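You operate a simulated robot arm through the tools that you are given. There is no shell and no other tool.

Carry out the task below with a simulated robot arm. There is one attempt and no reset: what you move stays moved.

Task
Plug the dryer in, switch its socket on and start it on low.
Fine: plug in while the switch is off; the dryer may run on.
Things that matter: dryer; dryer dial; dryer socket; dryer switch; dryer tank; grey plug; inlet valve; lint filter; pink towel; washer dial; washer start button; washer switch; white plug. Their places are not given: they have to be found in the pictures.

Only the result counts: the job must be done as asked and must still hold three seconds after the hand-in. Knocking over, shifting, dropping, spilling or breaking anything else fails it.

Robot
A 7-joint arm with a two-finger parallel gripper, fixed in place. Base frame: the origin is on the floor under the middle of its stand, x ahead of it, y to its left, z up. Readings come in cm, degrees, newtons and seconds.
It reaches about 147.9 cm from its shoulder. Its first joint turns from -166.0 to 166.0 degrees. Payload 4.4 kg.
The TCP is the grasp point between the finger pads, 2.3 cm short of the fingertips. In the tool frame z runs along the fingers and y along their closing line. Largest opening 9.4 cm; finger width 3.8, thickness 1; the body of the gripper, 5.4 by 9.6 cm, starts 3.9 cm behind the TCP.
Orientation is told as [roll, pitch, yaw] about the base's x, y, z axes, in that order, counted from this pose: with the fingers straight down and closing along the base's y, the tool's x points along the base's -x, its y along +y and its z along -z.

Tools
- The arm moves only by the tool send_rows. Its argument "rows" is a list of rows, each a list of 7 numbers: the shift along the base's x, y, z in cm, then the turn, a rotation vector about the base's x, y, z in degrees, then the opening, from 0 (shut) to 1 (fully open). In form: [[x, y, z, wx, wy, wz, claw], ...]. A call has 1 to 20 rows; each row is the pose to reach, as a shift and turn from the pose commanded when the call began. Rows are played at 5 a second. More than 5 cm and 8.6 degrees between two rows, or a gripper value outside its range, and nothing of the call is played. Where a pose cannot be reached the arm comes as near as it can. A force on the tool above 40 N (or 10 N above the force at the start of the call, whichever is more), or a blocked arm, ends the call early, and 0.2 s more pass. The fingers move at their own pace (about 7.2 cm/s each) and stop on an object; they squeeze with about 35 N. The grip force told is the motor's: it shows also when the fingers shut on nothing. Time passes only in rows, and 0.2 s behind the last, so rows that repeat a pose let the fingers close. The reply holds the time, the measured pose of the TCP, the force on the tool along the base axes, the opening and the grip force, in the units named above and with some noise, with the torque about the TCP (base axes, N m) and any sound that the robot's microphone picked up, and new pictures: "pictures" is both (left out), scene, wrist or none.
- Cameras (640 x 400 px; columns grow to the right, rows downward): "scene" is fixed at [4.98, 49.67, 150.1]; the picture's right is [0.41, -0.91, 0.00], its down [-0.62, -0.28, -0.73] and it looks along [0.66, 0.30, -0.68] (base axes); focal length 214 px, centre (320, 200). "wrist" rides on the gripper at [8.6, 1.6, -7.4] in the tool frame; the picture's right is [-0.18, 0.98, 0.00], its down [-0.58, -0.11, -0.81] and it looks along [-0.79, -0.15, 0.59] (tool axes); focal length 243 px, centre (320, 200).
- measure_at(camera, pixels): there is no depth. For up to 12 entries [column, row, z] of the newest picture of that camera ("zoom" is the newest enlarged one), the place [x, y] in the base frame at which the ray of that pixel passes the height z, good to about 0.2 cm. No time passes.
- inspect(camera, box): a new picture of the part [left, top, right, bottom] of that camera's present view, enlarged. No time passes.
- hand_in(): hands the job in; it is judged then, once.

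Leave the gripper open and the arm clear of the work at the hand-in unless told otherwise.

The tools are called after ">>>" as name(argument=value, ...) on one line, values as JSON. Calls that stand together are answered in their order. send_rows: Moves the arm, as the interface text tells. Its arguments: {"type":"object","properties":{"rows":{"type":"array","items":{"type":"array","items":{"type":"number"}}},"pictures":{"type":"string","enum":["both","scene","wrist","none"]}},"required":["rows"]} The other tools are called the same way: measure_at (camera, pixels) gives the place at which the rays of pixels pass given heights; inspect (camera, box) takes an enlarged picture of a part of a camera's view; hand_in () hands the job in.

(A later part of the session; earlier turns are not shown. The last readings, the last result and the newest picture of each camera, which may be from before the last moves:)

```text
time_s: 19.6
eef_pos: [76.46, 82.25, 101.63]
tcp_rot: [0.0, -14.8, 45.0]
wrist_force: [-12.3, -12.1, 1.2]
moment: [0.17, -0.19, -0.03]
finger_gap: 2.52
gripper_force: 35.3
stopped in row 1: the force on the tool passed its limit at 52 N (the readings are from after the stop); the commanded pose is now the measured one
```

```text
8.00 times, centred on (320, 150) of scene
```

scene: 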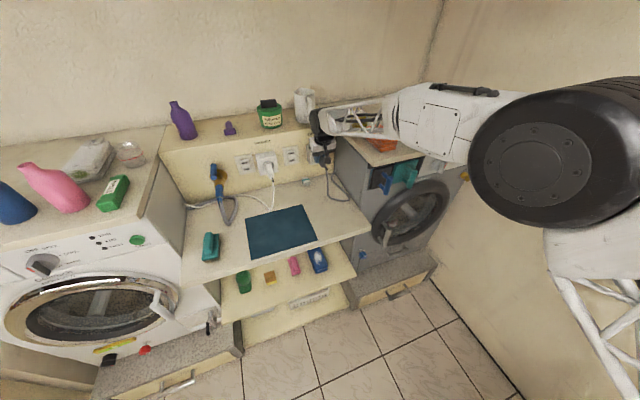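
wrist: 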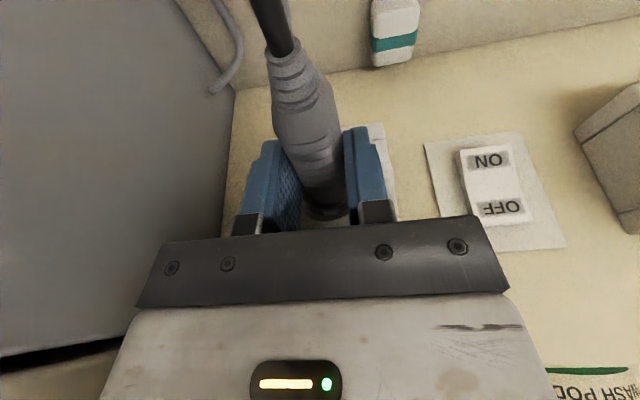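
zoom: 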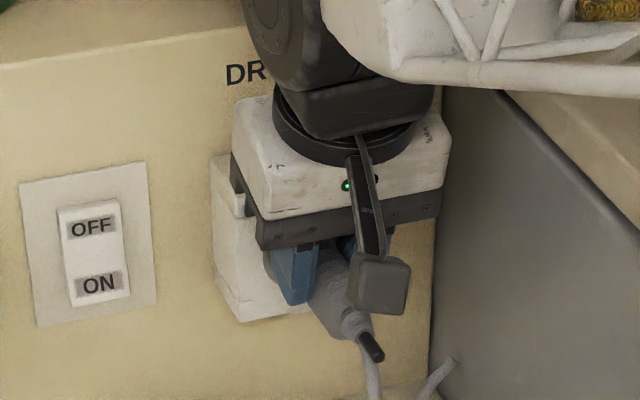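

The finger fronts are very close to the socket face (n≈114.6 against 114.8), so I can't tell which one stopped. I open slightly, back off 0.9 cm along the plug body, regrip there and push again to test the seat.

>>> send_rows(rows=[[0, 0, 0, 0, 0, 0, 0.2], [0, 0, 0, 0, 0, 0, 0.4], [0, 0, 0, 0, 0, 0, 0.4], [-0.2, -0.2, 0, 0, 0, 0, 0.4], [-0.45, -0.45, 0, 0, 0, 0, 0.4], [-0.65, -0.65, 0, 0, 0, 0, 0.4], [-0.65, -0.65, 0, 0, 0, 0, 0.4]])

>>> inspect(camera="wrist", box=[260, 130, 404, 230])

>>> inspect(camera="scene", box=[285, 125, 355, 175])

```text
time_s: 21.2
eef_pos: [75.85, 81.46, 101.54]
tcp_rot: [0.0, -14.8, 45.0]
wrist_force: [0.2, -0.1, 0.7]
moment: [-0.03, 0.01, 0.0]
finger_gap: 3.75
gripper_force: 0.0
```

scene: 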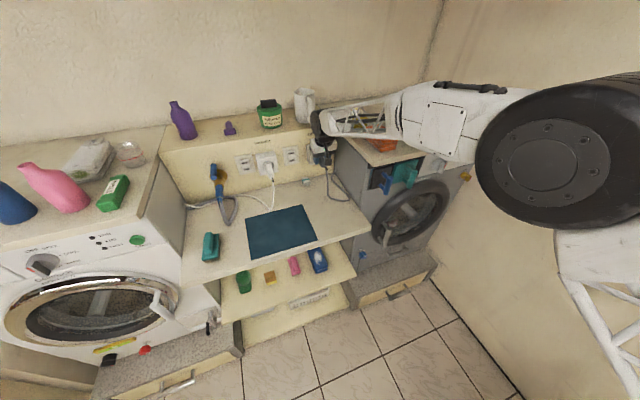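
wrist: 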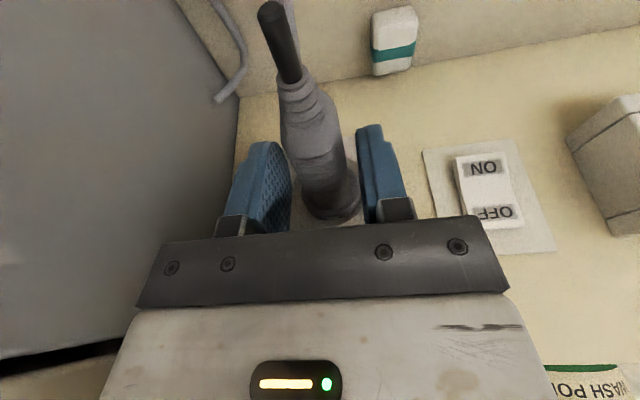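

```text
4.00 times, centred on (332, 180) of wrist
```

zoom: 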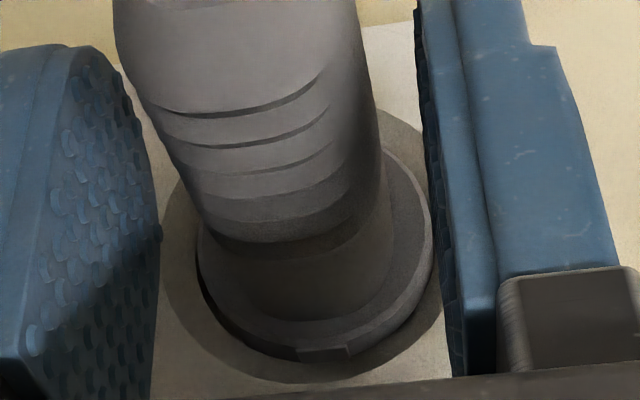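

```text
8.00 times, centred on (320, 150) of scene
```

zoom: 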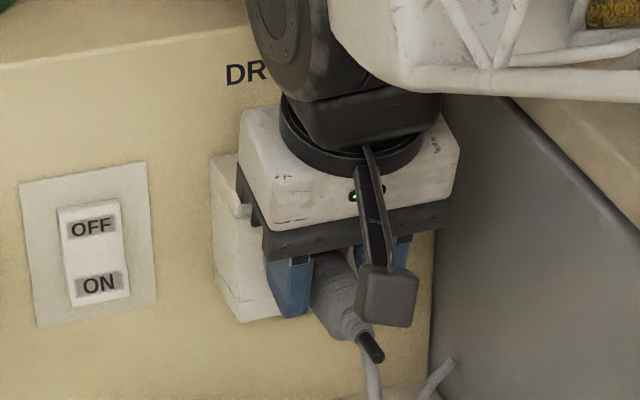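

The plug stays in the socket by itself, with its head nearly flush in the recess. I regrip farther back and push again, so any remaining travel would show.

>>> send_rows(rows=[[0, 0, 0, 0, 0, 0, 0.2], [0, 0, 0, 0, 0, 0, 0], [0, 0, 0, 0, 0, 0, 0], [0, 0, 0, 0, 0, 0, 0], [0.07, 0.07, 0, 0, 0, 0, 0], [0.14, 0.14, 0, 0, 0, 0, 0], [0.21, 0.21, 0, 0, 0, 0, 0], [0.28, 0.28, 0, 0, 0, 0, 0], [0.28, 0.28, 0, 0, 0, 0, 0]], pictures="wrist")

>>> inspect(camera="wrist", box=[260, 130, 404, 230])

```text
time_s: 22.5
eef_pos: [75.9, 81.46, 101.58]
tcp_rot: [0.1, -14.7, 45.0]
wrist_force: [-13.3, -14.1, 4.6]
moment: [0.07, -0.16, -0.02]
finger_gap: 2.53
gripper_force: 34.5
stopped in row 6: the force on the tool passed its limit at 47 N (the readings are from after the stop); the commanded pose is now the measured one
```

wrist: 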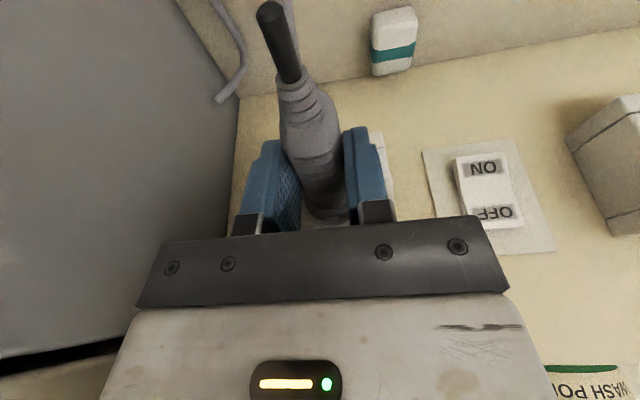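

```text
4.00 times, centred on (332, 180) of wrist
```

zoom: 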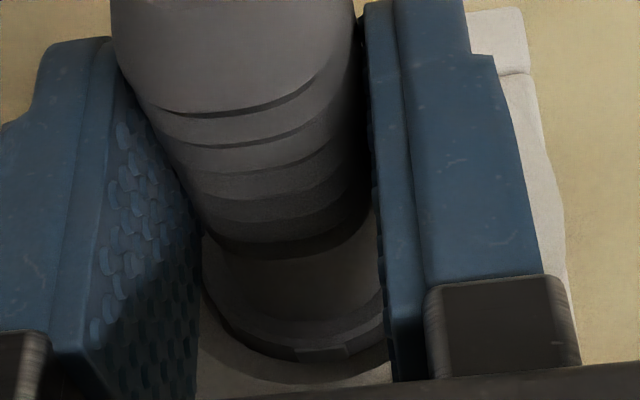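

The seat is solid: 47 N with no travel, at the same plug depth. The plug is fully in. I open and lift off upward, clear of the plug.

>>> send_rows(rows=[[0, 0, 0, 0, 0, 0, 0.3], [0, 0, 0, 0, 0, 0, 0.55], [0, 0, 0, 0, 0, 0, 0.55], [-0.3, -0.3, 1.5, 0, 0, 0, 0.55], [-0.7, -0.7, 3.5, 0, 0, 0, 0.55], [-1.2, -1.2, 6, 0, 0, 0, 0.55], [-3, -3, 8, 0, 0, 0, 0.55], [-5.5, -5.5, 8, 0, 0, 0, 0.55], [-8, -8, 8, 0, 0, 0, 0.55], [-8, -8, 8, 0, 0, 0, 0.55]])

>>> inspect(camera="scene", box=[270, 125, 350, 205])

```text
time_s: 24.7
eef_pos: [67.72, 73.54, 109.43]
tcp_rot: [-0.1, -14.6, 45.0]
wrist_force: [0.1, 0.1, 0.6]
moment: [0.04, 0.01, -0.01]
finger_gap: 5.16
gripper_force: 0.1
```

scene: 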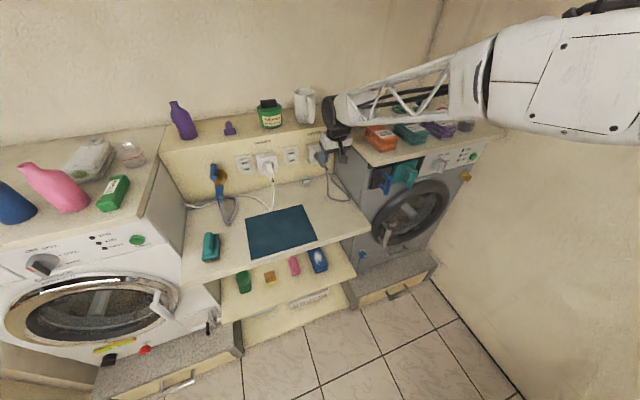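
wrist: 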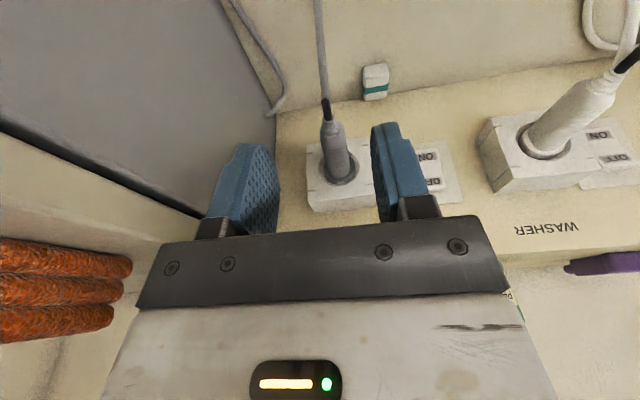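

```text
5.00 times, centred on (310, 165) of scene
```

zoom: 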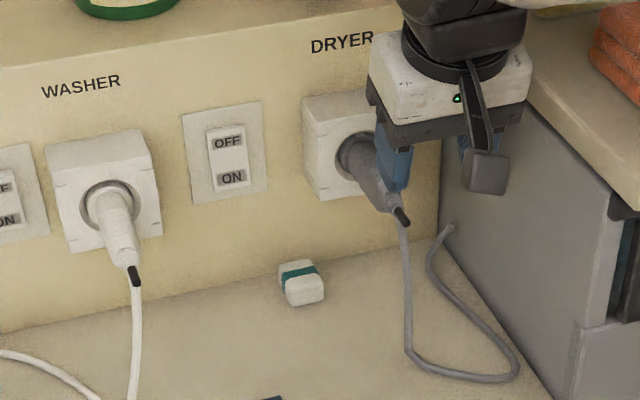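

The grey plug sits in the dryer socket, and the switch still shows OFF pressed. I now move left in front of the dryer switch with the gripper tilted 45°, fingers still open for the view.

>>> send_rows(rows=[[-1.9, 1.9, 0, 5.35, -5.35, 0, 0.6], [-3.8, 3.8, 0, 10.7, -10.7, 0, 0.6], [-5.7, 5.7, 0, 16, -16, 0, 0.6], [-7.64, 7.64, 0, 21.4, -21.4, 0, 0.6], [-6.7, 8.6, -3, 21.4, -21.4, 0, 0.6], [-5.7, 9.5, -6.5, 21.4, -21.4, 0, 0.6], [-4.74, 10.54, -10.1, 21.4, -21.4, 0, 0.6], [-4.74, 10.54, -10.1, 21.4, -21.4, 0, 0.6]])

>>> inspect(camera="wrist", box=[230, 100, 410, 220])

```text
time_s: 26.5
eef_pos: [63.19, 84.22, 99.4]
tcp_rot: [0.0, -44.9, 45.0]
wrist_force: [0.3, -0.2, -0.6]
moment: [0.02, 0.0, 0.01]
finger_gap: 5.62
gripper_force: 0.1
```

scene: 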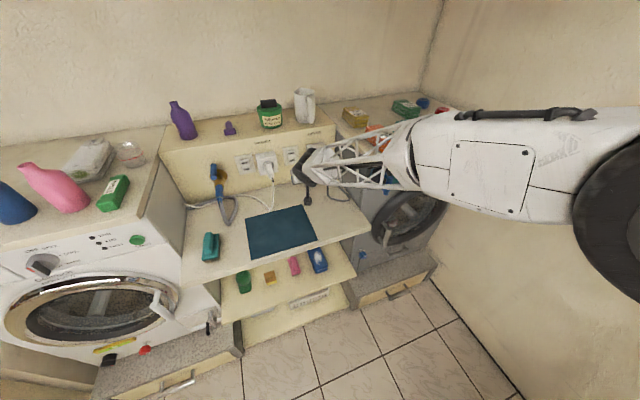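
wrist: 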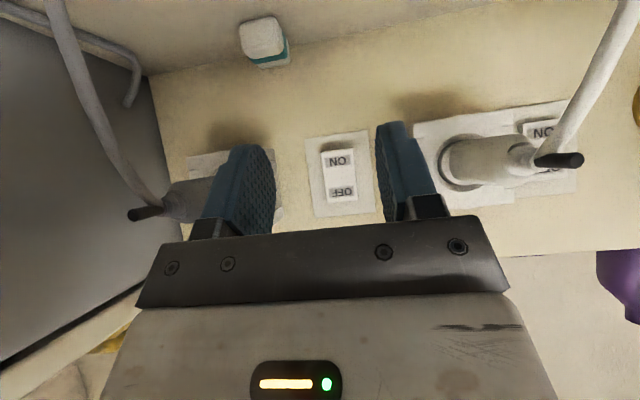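

```text
3.33 times, centred on (320, 160) of wrist
```

zoom: 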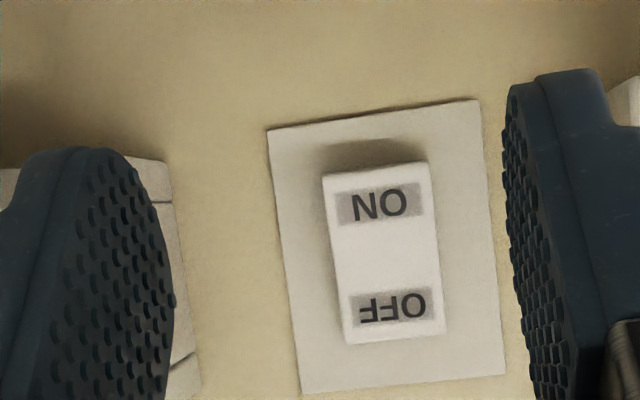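

The rocker is centred between the fingers, with the ON half (at the bottom in reality) around z≈98.5, t≈−14.9. I close the fingers, lower 0.7 cm and approach to just before contact.

>>> send_rows(rows=[[0, 0, -0.7, 0, 0, 0, 0.3], [0, 0, -0.7, 0, 0, 0, 0], [0, 0, -0.7, 0, 0, 0, 0], [2, 2, -0.7, 0, 0, 0, 0], [4, 4, -0.7, 0, 0, 0, 0], [5.5, 5.5, -0.7, 0, 0, 0, 0], [6.3, 6.3, -0.7, 0, 0, 0, 0], [6.3, 6.3, -0.7, 0, 0, 0, 0]])

>>> inspect(camera="wrist", box=[230, 80, 430, 220])

>>> inspect(camera="scene", box=[240, 125, 350, 205])

```text
time_s: 28.3
eef_pos: [69.32, 90.51, 98.63]
tcp_rot: [0.0, -45.0, 45.0]
wrist_force: [0.1, 0.0, -0.1]
moment: [-0.01, -0.01, 0.0]
finger_gap: 0.0
gripper_force: 35.4
```

scene: 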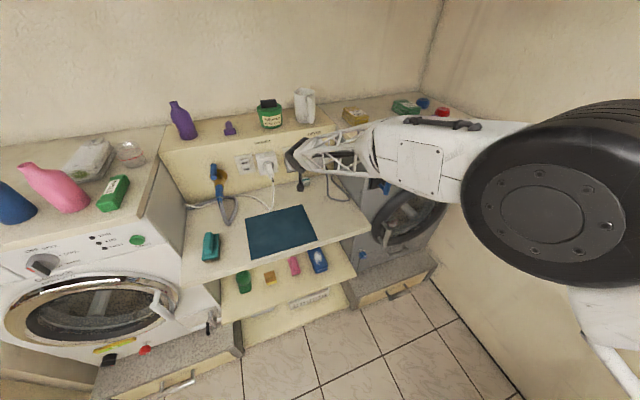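
wrist: 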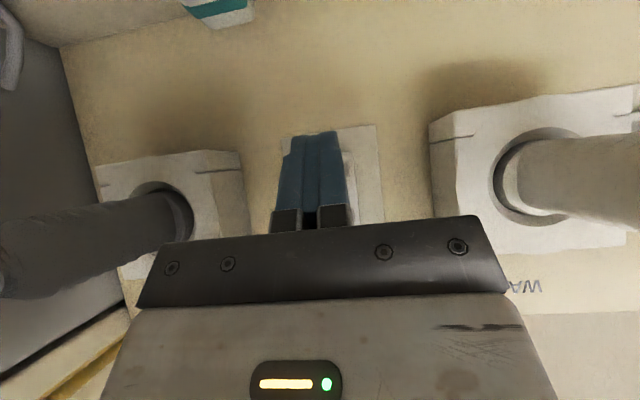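

```text
2.86 times, centred on (330, 150) of wrist
```

zoom: 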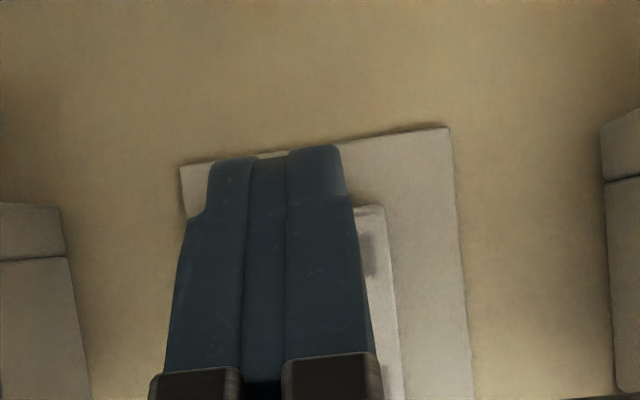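

```text
5.00 times, centred on (295, 165) of scene
```

zoom: 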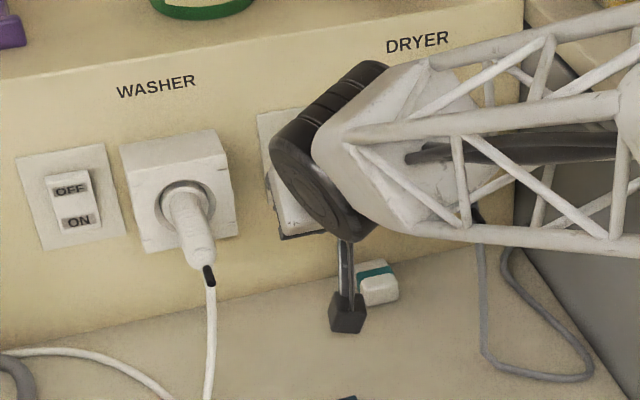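

The closed fingers are lined up with the rocker (TCP t≈−15, front corner at z≈98.4). I press forward slowly until contact and click.

>>> send_rows(rows=[[0.2, 0.2, 0, 0, 0, 0, 0], [0.4, 0.4, 0, 0, 0, 0, 0], [0.6, 0.6, 0, 0, 0, 0, 0], [0.8, 0.8, 0, 0, 0, 0, 0], [0.95, 0.95, 0, 0, 0, 0, 0], [1.1, 1.1, 0, 0, 0, 0, 0], [1.25, 1.25, 0, 0, 0, 0, 0], [1.25, 1.25, 0, 0, 0, 0, 0]], pictures="wrist")

>>> inspect(camera="wrist", box=[230, 80, 430, 220])

```text
time_s: 30.1
eef_pos: [70.51, 91.62, 98.76]
tcp_rot: [0.0, -44.9, 45.0]
wrist_force: [-0.6, -0.4, -0.1]
moment: [0.0, -0.01, 0.01]
finger_gap: 0.01
gripper_force: 34.9
```

wrist: 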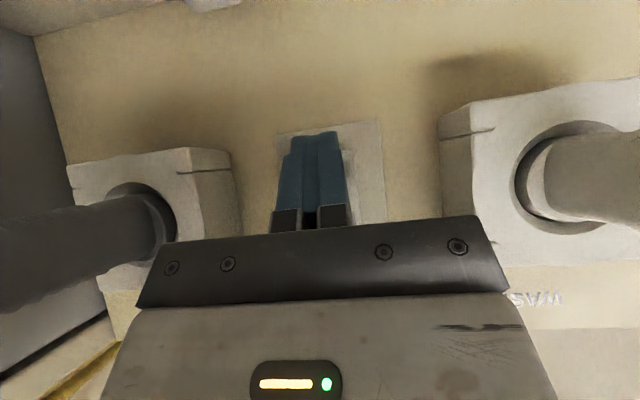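

```text
2.86 times, centred on (330, 150) of wrist
```

zoom: 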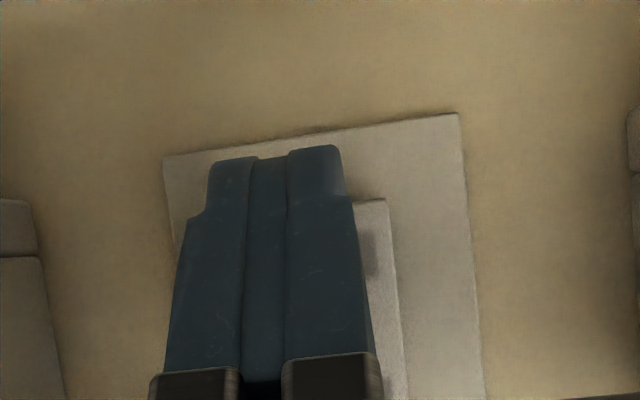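

No contact yet at n≈114.6. I continue in fine steps.

>>> send_rows(rows=[[0.12, 0.12, 0, 0, 0, 0, 0], [0.24, 0.24, 0, 0, 0, 0, 0], [0.36, 0.36, 0, 0, 0, 0, 0], [0.48, 0.48, 0, 0, 0, 0, 0], [0.6, 0.6, 0, 0, 0, 0, 0], [0.72, 0.72, 0, 0, 0, 0, 0], [0.72, 0.72, 0, 0, 0, 0, 0]], pictures="wrist")

>>> inspect(camera="wrist", box=[230, 80, 430, 220])

```text
time_s: 31.7
eef_pos: [71.33, 92.31, 98.81]
tcp_rot: [-0.1, -44.9, 45.0]
wrist_force: [0.1, -1.0, 0.1]
moment: [-0.02, -0.03, 0.03]
finger_gap: 0.0
gripper_force: 34.8
```

wrist: 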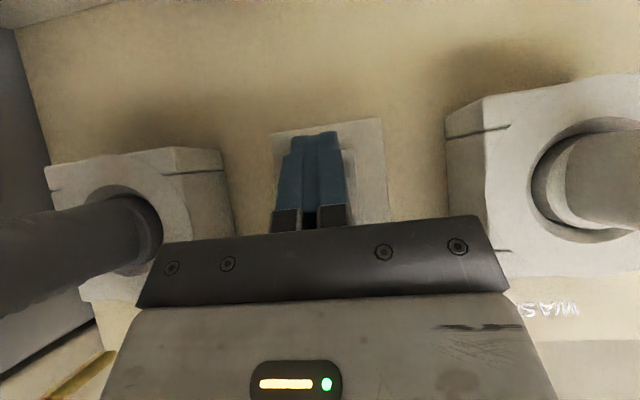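

```text
2.86 times, centred on (330, 150) of wrist
```

zoom: 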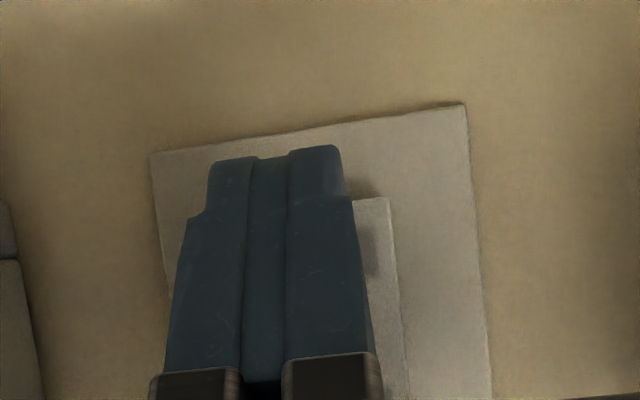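

Still free; the rounded fingertip explains the later contact. I keep advancing in fine steps.

>>> send_rows(rows=[[0.1, 0.1, 0, 0, 0, 0, 0], [0.2, 0.2, 0, 0, 0, 0, 0], [0.3, 0.3, 0, 0, 0, 0, 0], [0.4, 0.4, 0, 0, 0, 0, 0], [0.5, 0.5, 0, 0, 0, 0, 0], [0.6, 0.6, 0, 0, 0, 0, 0], [0.6, 0.6, 0, 0, 0, 0, 0]], pictures="wrist")

>>> inspect(camera="wrist", box=[230, 80, 430, 220])

```text
time_s: 32.3
eef_pos: [71.32, 92.38, 98.65]
tcp_rot: [0.0, -44.6, 44.9]
wrist_force: [-14.9, -17.3, 5.9]
moment: [0.02, -0.08, -0.03]
finger_gap: 0.0
gripper_force: 35.4
stopped in row 3: the force on the tool passed its limit at 47 N (the readings are from after the stop); the commanded pose is now the measured one
```

wrist: 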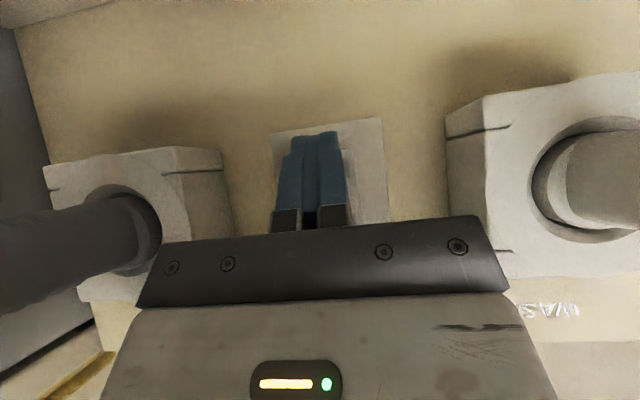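

```text
2.86 times, centred on (330, 150) of wrist
```

zoom: 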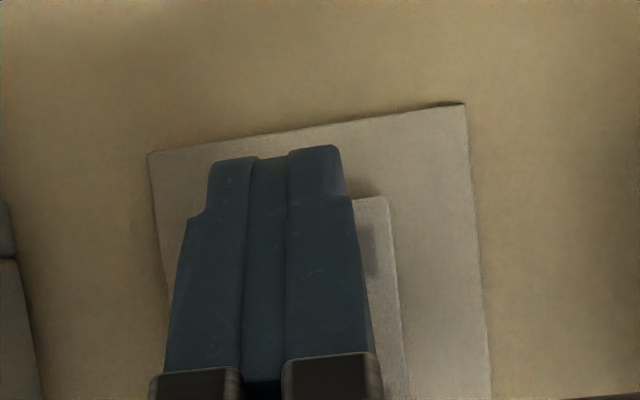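

It hits hard (47 N) with no click, so the contact was probably too near the pivot. I back off, tilt further (to about 65°) so the very tips make contact, and check the view with fingers open.

>>> send_rows(rows=[[-1, -1, 0, 0, 0, 0, 0], [-3, -3, 0, 0, 0, 0, 0], [-5, -5, 0, 4.5, -4.5, 0, 0.3], [-7, -7, 0, 9, -9, 0, 0.6], [-7.5, -7.5, 0, 14.1, -14.1, 0, 0.6], [-7.5, -7.5, 0, 14.1, -14.1, 0, 0.6]])

>>> inspect(camera="wrist", box=[230, 80, 410, 220])

>>> inspect(camera="scene", box=[240, 125, 350, 205])

```text
time_s: 33.7
eef_pos: [63.96, 84.88, 98.13]
tcp_rot: [-0.1, -64.3, 45.2]
wrist_force: [0.2, -0.5, -4.9]
moment: [0.19, -0.18, 0.0]
finger_gap: 5.64
gripper_force: 0.1
```

scene: 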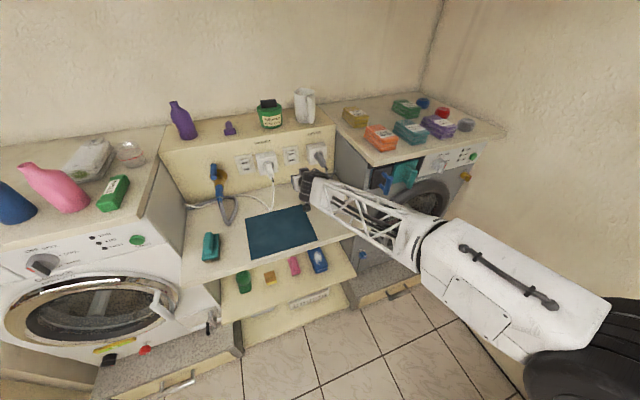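
wrist: 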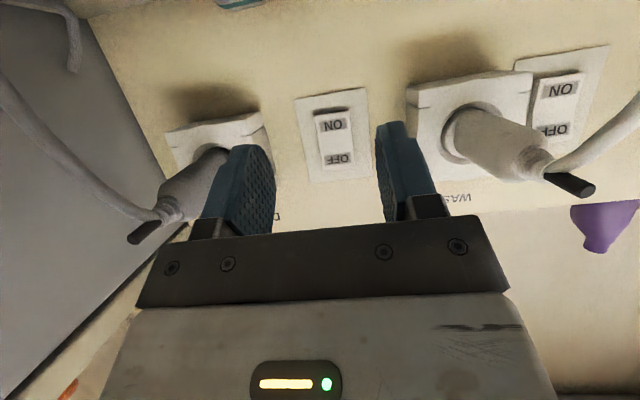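

```text
2.86 times, centred on (320, 150) of wrist
```

zoom: 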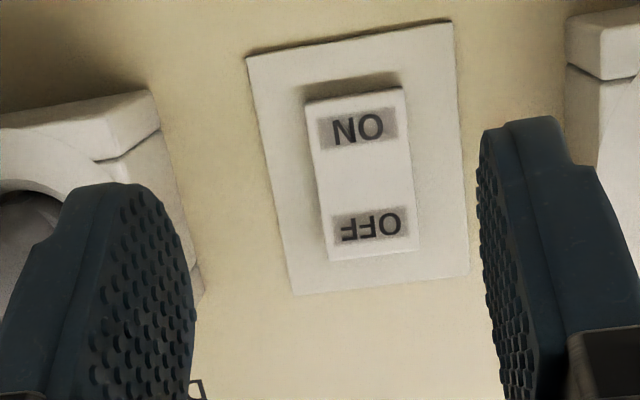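

```text
5.00 times, centred on (295, 165) of scene
```

zoom: 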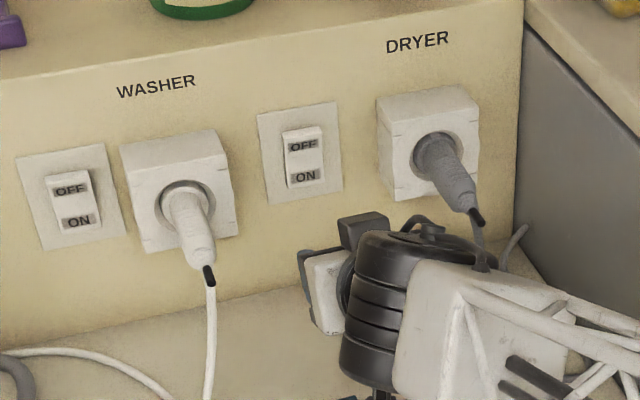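

The arm's elbow has swung to a lower posture for this tilt, and I read −4.9 N in z. I wait a moment in place and re-read before doing anything else.

>>> send_rows(rows=[[0, 0, 0, 0, 0, 0, 0.6], [0, 0, 0, 0, 0, 0, 0.6], [0, 0, 0, 0, 0, 0, 0.6]])

```text
time_s: 34.5
eef_pos: [64.03, 84.97, 98.69]
tcp_rot: [0.0, -64.7, 44.9]
wrist_force: [0.3, 0.0, 0.0]
moment: [-0.02, -0.03, 0.01]
finger_gap: 5.64
gripper_force: 0.1
```

scene: 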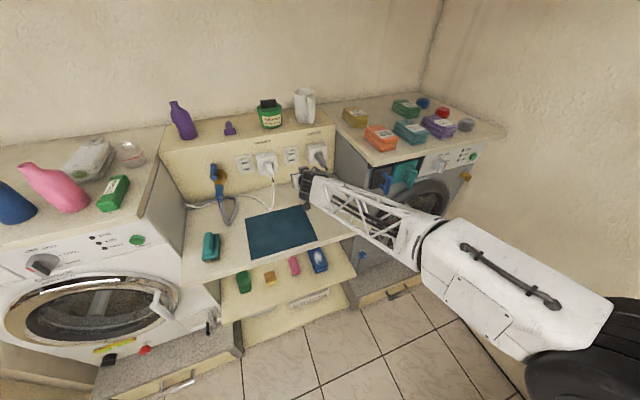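
wrist: 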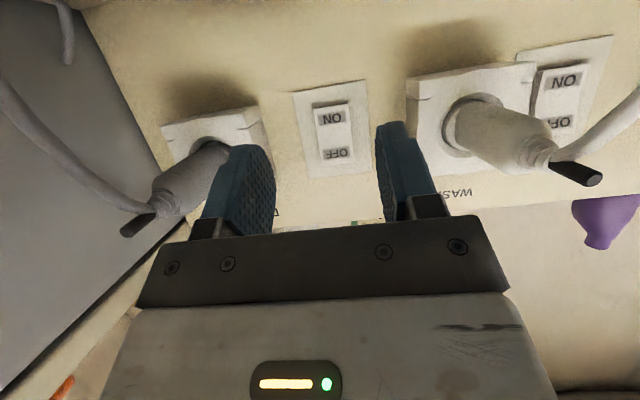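

The arm has settled with zero force, so that reading was only motion. ON is now seen near (331,118), which puts it at z≈98. I close the fingers, lower to z≈97.9 and approach again tip-first.

>>> send_rows(rows=[[0, 0, -0.4, 0, 0, 0, 0.3], [0, 0, -0.8, 0, 0, 0, 0], [0, 0, -0.8, 0, 0, 0, 0], [2, 2, -0.8, 0, 0, 0, 0], [4, 4, -0.8, 0, 0, 0, 0], [5.6, 5.6, -0.8, 0, 0, 0, 0], [6.5, 6.5, -0.8, 0, 0, 0, 0], [6.5, 6.5, -0.8, 0, 0, 0, 0]])

>>> inspect(camera="scene", box=[260, 130, 340, 190])

>>> inspect(camera="wrist", box=[230, 60, 410, 200])

```text
time_s: 36.3
eef_pos: [70.5, 91.66, 98.04]
tcp_rot: [0.1, -64.6, 44.9]
wrist_force: [-0.4, -1.4, -0.1]
moment: [0.0, -0.04, 0.03]
finger_gap: 0.0
gripper_force: 34.9
```

scene: 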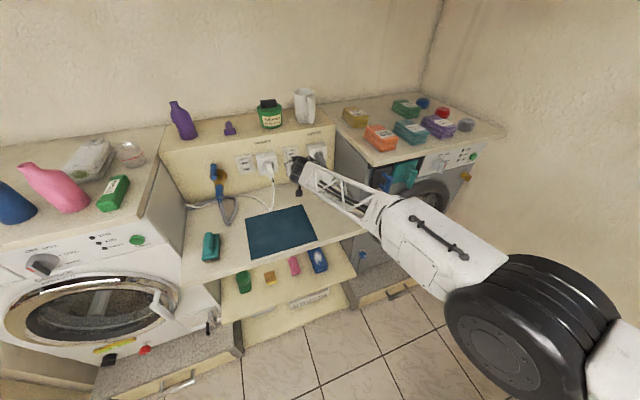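
wrist: 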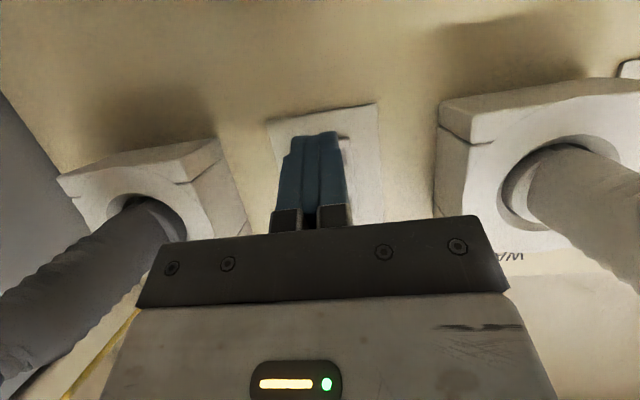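

```text
6.67 times, centred on (300, 160) of scene
```

zoom: 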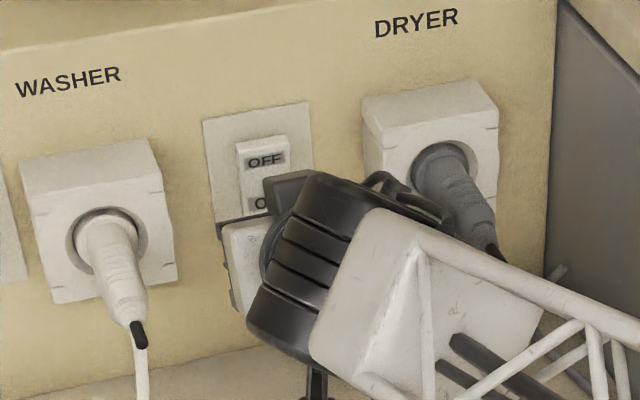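

```text
2.86 times, centred on (320, 130) of wrist
```

zoom: 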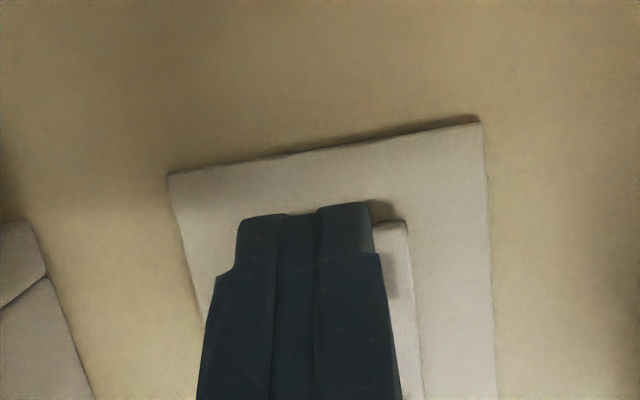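

The tips are about 1 cm from the ON half. I press slowly, in 0.1 cm steps.

>>> send_rows(rows=[[0.1, 0.1, 0, 0, 0, 0, 0], [0.2, 0.2, 0, 0, 0, 0, 0], [0.3, 0.3, 0, 0, 0, 0, 0], [0.4, 0.4, 0, 0, 0, 0, 0], [0.5, 0.5, 0, 0, 0, 0, 0], [0.58, 0.58, 0, 0, 0, 0, 0], [0.66, 0.66, 0, 0, 0, 0, 0], [0.74, 0.74, 0, 0, 0, 0, 0], [0.82, 0.82, 0, 0, 0, 0, 0], [0.9, 0.9, 0, 0, 0, 0, 0], [0.98, 0.98, 0, 0, 0, 0, 0], [1.06, 1.06, 0, 0, 0, 0, 0]])

>>> inspect(camera="scene", box=[260, 130, 340, 190])

>>> inspect(camera="wrist", box=[230, 60, 410, 200])

```text
time_s: 39.1
eef_pos: [71.47, 92.51, 97.93]
tcp_rot: [0.1, -64.7, 44.8]
wrist_force: [-20.0, -27.5, 4.9]
moment: [0.18, -0.38, -0.16]
finger_gap: 0.0
gripper_force: 34.6
stopped in row 12: the force on the tool passed its limit at 41 N (the readings are from after the stop); the commanded pose is now the measured one
```

scene: 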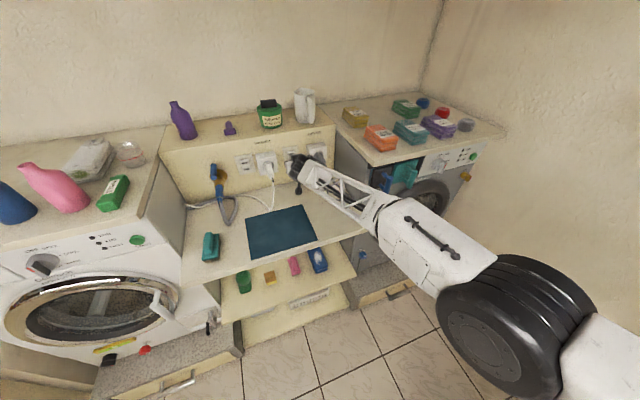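
wrist: 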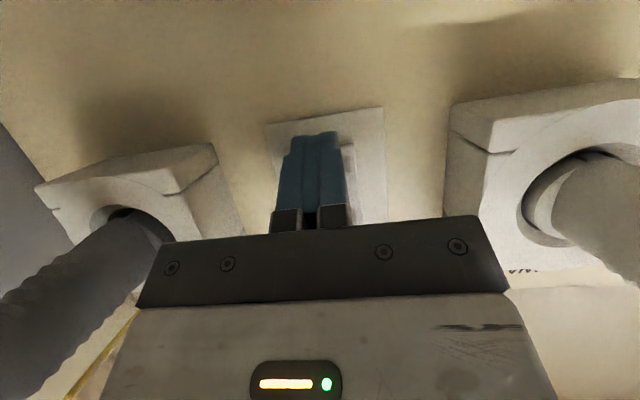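

```text
6.67 times, centred on (300, 160) of scene
```

zoom: 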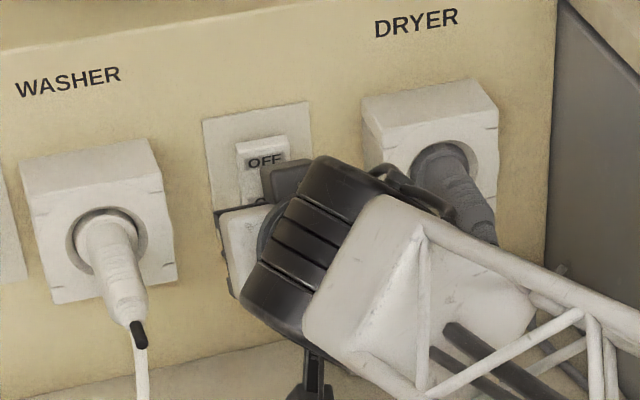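

```text
2.86 times, centred on (320, 130) of wrist
```

zoom: 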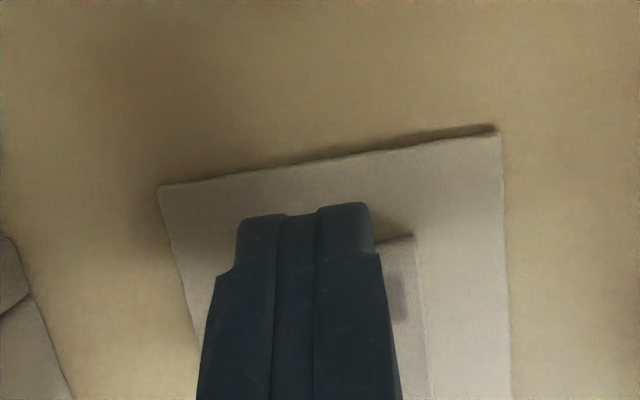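

It stopped at 41 N. I back off a little and inspect the switch to see whether it toggled.

>>> send_rows(rows=[[-0.5, -0.5, 0, 0, 0, 0, 0], [-2, -2, 0, 0, 0, 0, 0], [-4, -4, 0, 0, 0, 0, 0], [-6, -6, 0, 0, 0, 0, 0.3], [-7, -7, 0, 0, 0, 0, 0.6], [-7, -7, 0, 0, 0, 0, 0.6], [-7, -7, 0, 0, 0, 0, 0.6]])

>>> inspect(camera="scene", box=[260, 130, 340, 190])

>>> inspect(camera="wrist", box=[260, 60, 400, 200])

```text
time_s: 40.7
eef_pos: [64.35, 85.41, 97.87]
tcp_rot: [0.1, -64.6, 44.8]
wrist_force: [0.8, -0.2, 0.8]
moment: [0.02, 0.0, 0.02]
finger_gap: 5.66
gripper_force: 0.1
```

scene: 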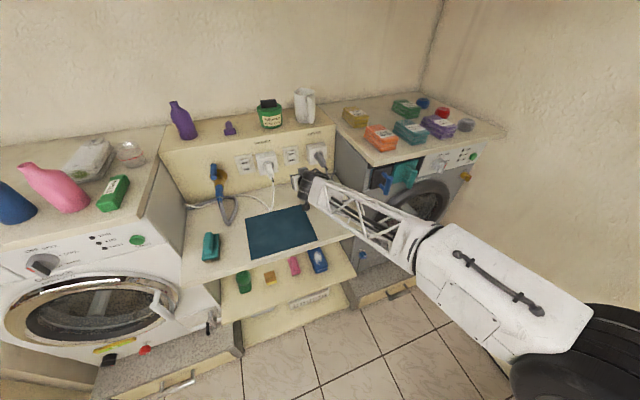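
wrist: 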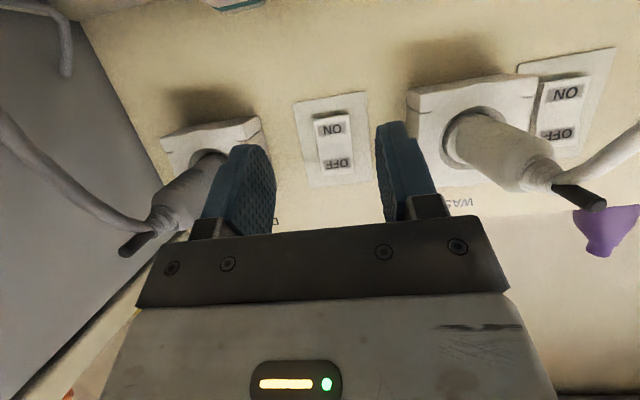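

```text
6.67 times, centred on (300, 160) of scene
```

zoom: 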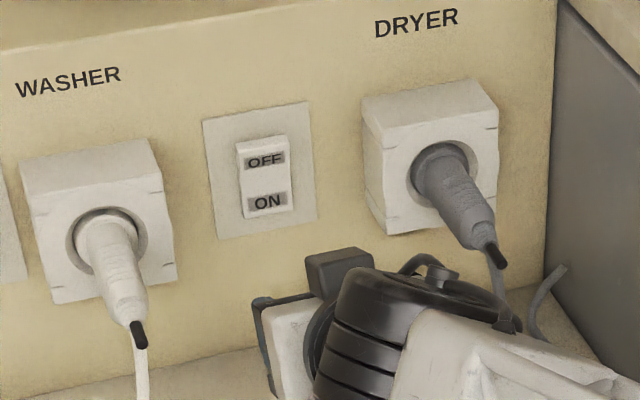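

```text
2.86 times, centred on (330, 130) of wrist
```

zoom: 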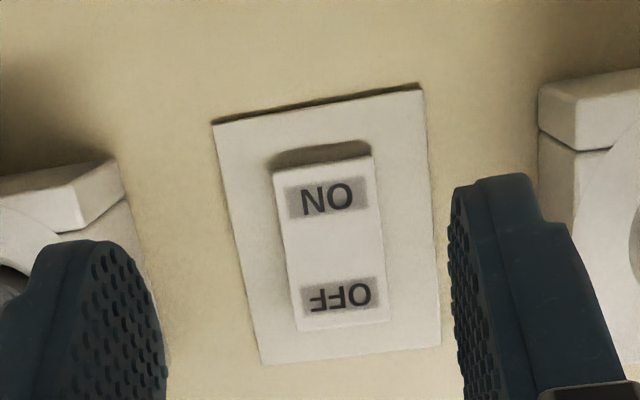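

The rocker looks different now: the label spacing shrank from about 7.2 to 6.2 px, and the OFF end now protrudes. I check it against the washer switch and look for changes on the dryer panel.

>>> inspect(camera="scene", box=[230, 145, 310, 185])

>>> inspect(camera="scene", box=[420, 140, 484, 180])

>>> inspect(camera="wrist", box=[290, 80, 370, 190])

```text
8.00 times, centred on (270, 165) of scene
```

zoom: 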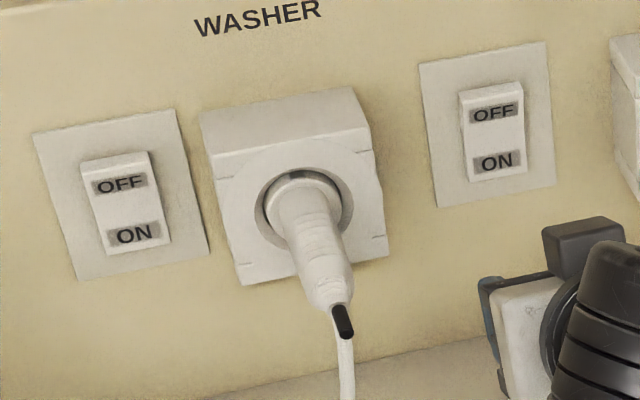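

```text
10.00 times, centred on (452, 160) of scene
```

zoom: 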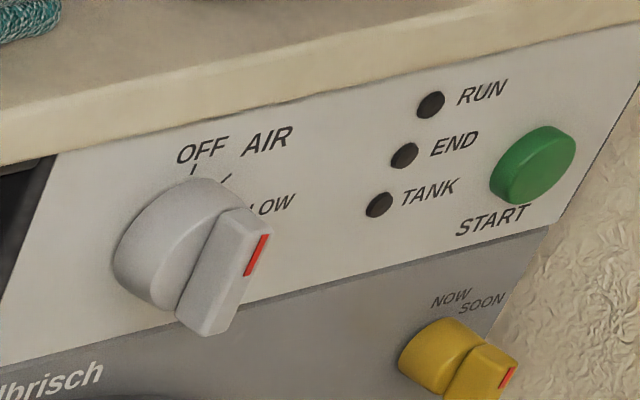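

```text
3.64 times, centred on (330, 135) of wrist
```

zoom: 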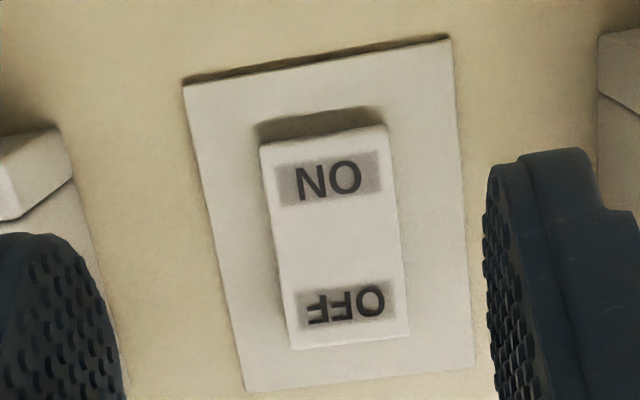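

The dryer rocker toggled: its OFF end now protrudes, and the plate differs from the first view, so the socket is ON. Next is the dryer dial. It sits near t≈48 with a ridge and a red mark, and I want a close view of it. I retreat straight back from the wall first.

>>> send_rows(rows=[[-2.5, -2.5, 1, 0, 0, 0, 0.6], [-5.5, -5.5, 2, 0, 0, 0, 0.6], [-8.5, -8.5, 3.5, 0, 0, 0, 0.6], [-11.5, -11.5, 5, 0, 0, 0, 0.6], [-14.5, -14.5, 6, 0, 0, 0, 0.6], [-17.5, -17.5, 7, 0, 0, 0, 0.6], [-20.5, -20.5, 7, 0, 0, 0, 0.6], [-23.5, -23.5, 7, 0, 0, 0, 0.6], [-25, -25, 7, 0, 0, 0, 0.6], [-25, -25, 7, 0, 0, 0, 0.6]])

>>> inspect(camera="scene", box=[230, 145, 350, 215])

```text
time_s: 42.9
eef_pos: [39.64, 60.39, 104.75]
tcp_rot: [0.1, -64.7, 44.8]
wrist_force: [-0.3, 0.3, -0.4]
moment: [0.0, 0.02, -0.02]
finger_gap: 5.63
gripper_force: 0.0
```

scene: 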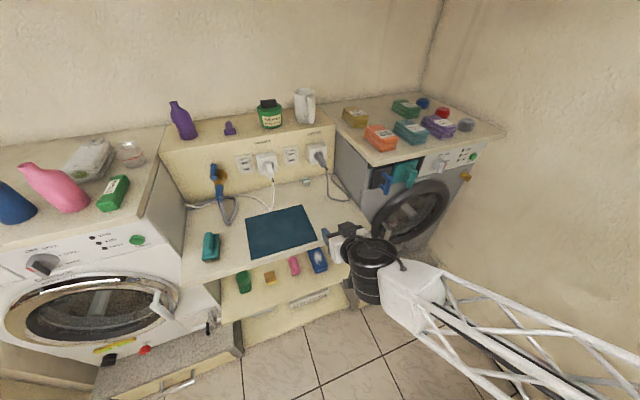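
wrist: 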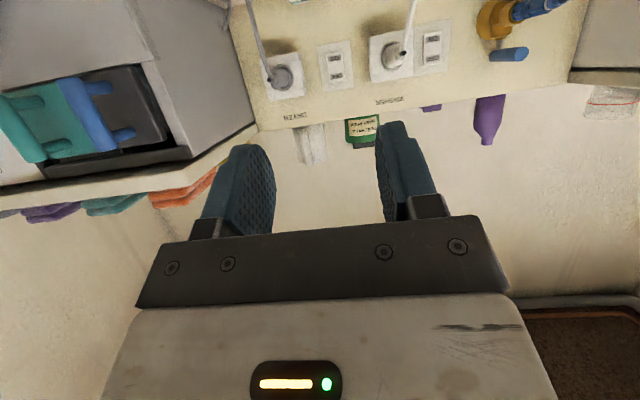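

```text
5.33 times, centred on (290, 180) of scene
```

zoom: 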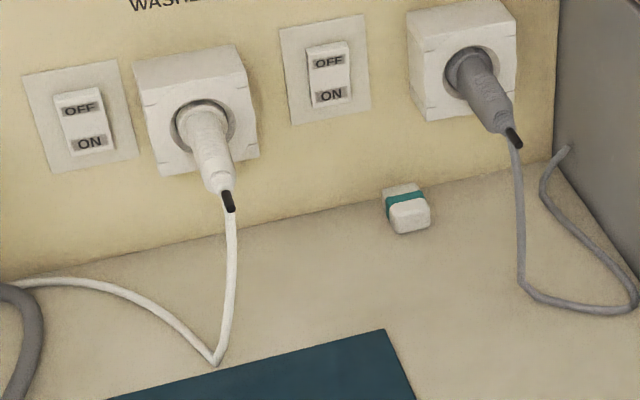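

Triangulating the rocker's corners confirms it: the bottom (ON) end is now 1 cm deeper than the top, the reverse of the start. I now move across to the front of the dryer's control panel with a lower tilt, so the wrist camera looks level at the dial.

>>> send_rows(rows=[[2.7, -3.3, -0.3, -1.2, 1.2, 0, 0.8], [5.4, -6.6, -0.8, -2.4, 2.4, 0, 0.8], [8.1, -9.9, -1.3, -3.6, 3.6, 0, 0.8], [10.8, -13.2, -1.8, -4.8, 4.8, 0, 0.8], [13.5, -16.5, -2.3, -6, 6, 0, 0.8], [16.2, -19.8, -2.8, -7.2, 7.2, 0, 0.8], [18.9, -23.1, -3.3, -8.4, 8.4, 0, 0.8], [21.6, -26.4, -3.8, -9.6, 9.6, 0, 0.8], [24.3, -29.7, -4.3, -10.8, 10.8, 0, 0.8], [27, -33, -4.8, -12, 12, 0, 0.8], [29.7, -36.3, -5.3, -13.2, 13.2, 0, 0.8], [32.4, -39.6, -5.8, -14.4, 14.4, 0, 0.8], [35.1, -42.9, -6.3, -15.6, 15.6, 0, 0.8], [37.8, -46.2, -6.8, -16.8, 16.8, 0, 0.8], [37.8, -46.2, -6.8, -17.5, 17.5, 0, 0.8], [37.8, -46.2, -6.8, -17.5, 17.5, 0, 0.8], [37.8, -46.2, -6.8, -17.5, 17.5, 0, 0.8]])

```text
time_s: 46.5
eef_pos: [77.23, 14.39, 98.05]
tcp_rot: [0.0, -40.0, 44.9]
wrist_force: [-1.2, -0.1, -0.7]
moment: [-0.02, 0.02, -0.02]
finger_gap: 7.53
gripper_force: 0.1
```

scene: 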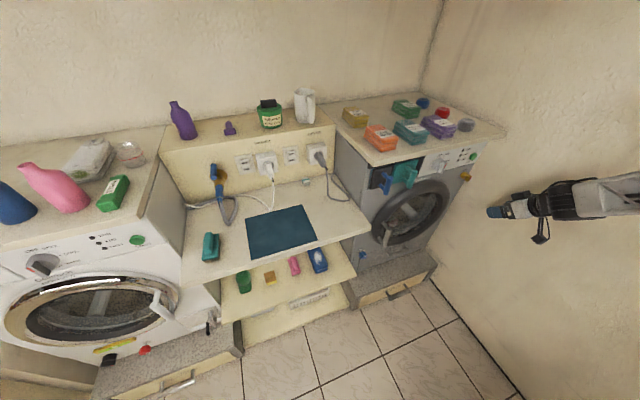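
wrist: 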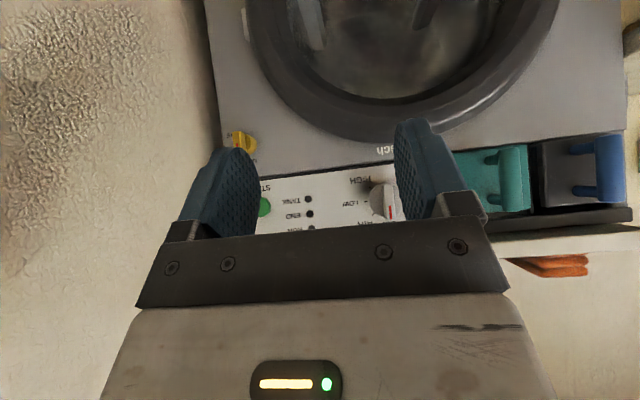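

The dryer panel is now between the fingers in the wrist view. I enlarge it.

>>> inspect(camera="wrist", box=[240, 130, 440, 240])

>>> inspect(camera="wrist", box=[430, 110, 640, 250])

>>> inspect(camera="scene", box=[420, 140, 484, 180])

```text
3.20 times, centred on (340, 185) of wrist
```

zoom: 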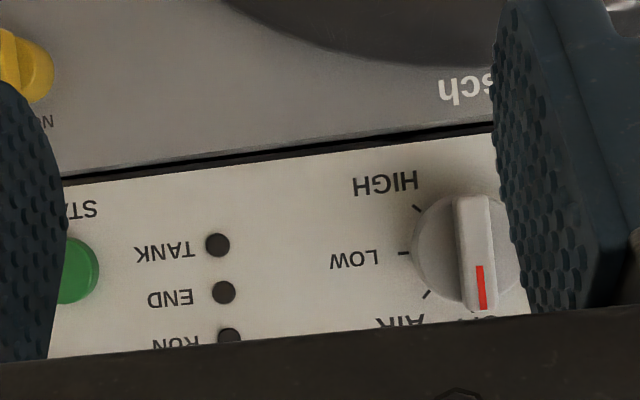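

```text
2.86 times, centred on (535, 180) of wrist
```

zoom: 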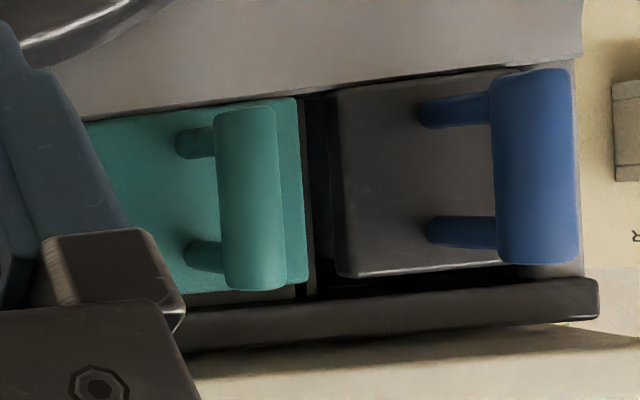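

```text
10.00 times, centred on (452, 160) of scene
```

zoom: 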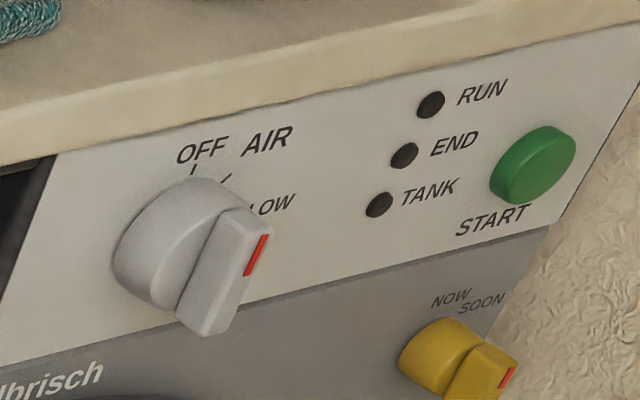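

The dial's red mark points straight up at OFF. AIR is about 45° clockwise, LOW is 90° clockwise and HIGH is about 135°. Before turning it, I check the two drawers (teal handle and blue handle) for proper seating.

>>> inspect(camera="scene", box=[360, 145, 440, 205])

>>> measure_at(camera="wrist", pixels=[[386, 203, 98], [386, 203, 94], [263, 208, 98], [263, 208, 94], [372.5, 203.4, 98], [372.5, 203.4, 94], [308, 199, 98], [308, 199, 94]])

```text
6.67 times, centred on (400, 175) of scene
```

zoom: 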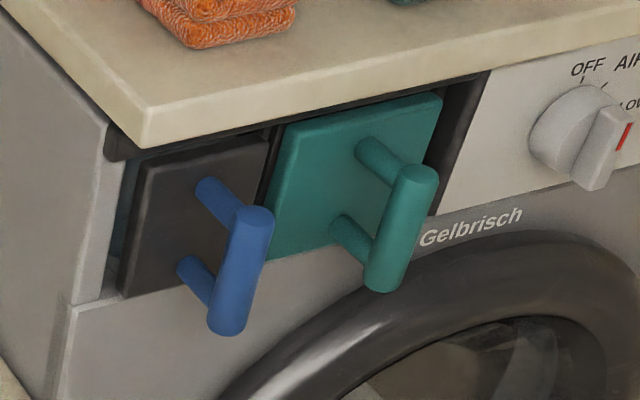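

```text
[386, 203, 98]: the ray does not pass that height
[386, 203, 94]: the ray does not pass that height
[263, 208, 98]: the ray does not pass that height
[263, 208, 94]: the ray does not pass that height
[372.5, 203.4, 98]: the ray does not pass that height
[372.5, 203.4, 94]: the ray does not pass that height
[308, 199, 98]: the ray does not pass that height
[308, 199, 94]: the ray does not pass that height
```

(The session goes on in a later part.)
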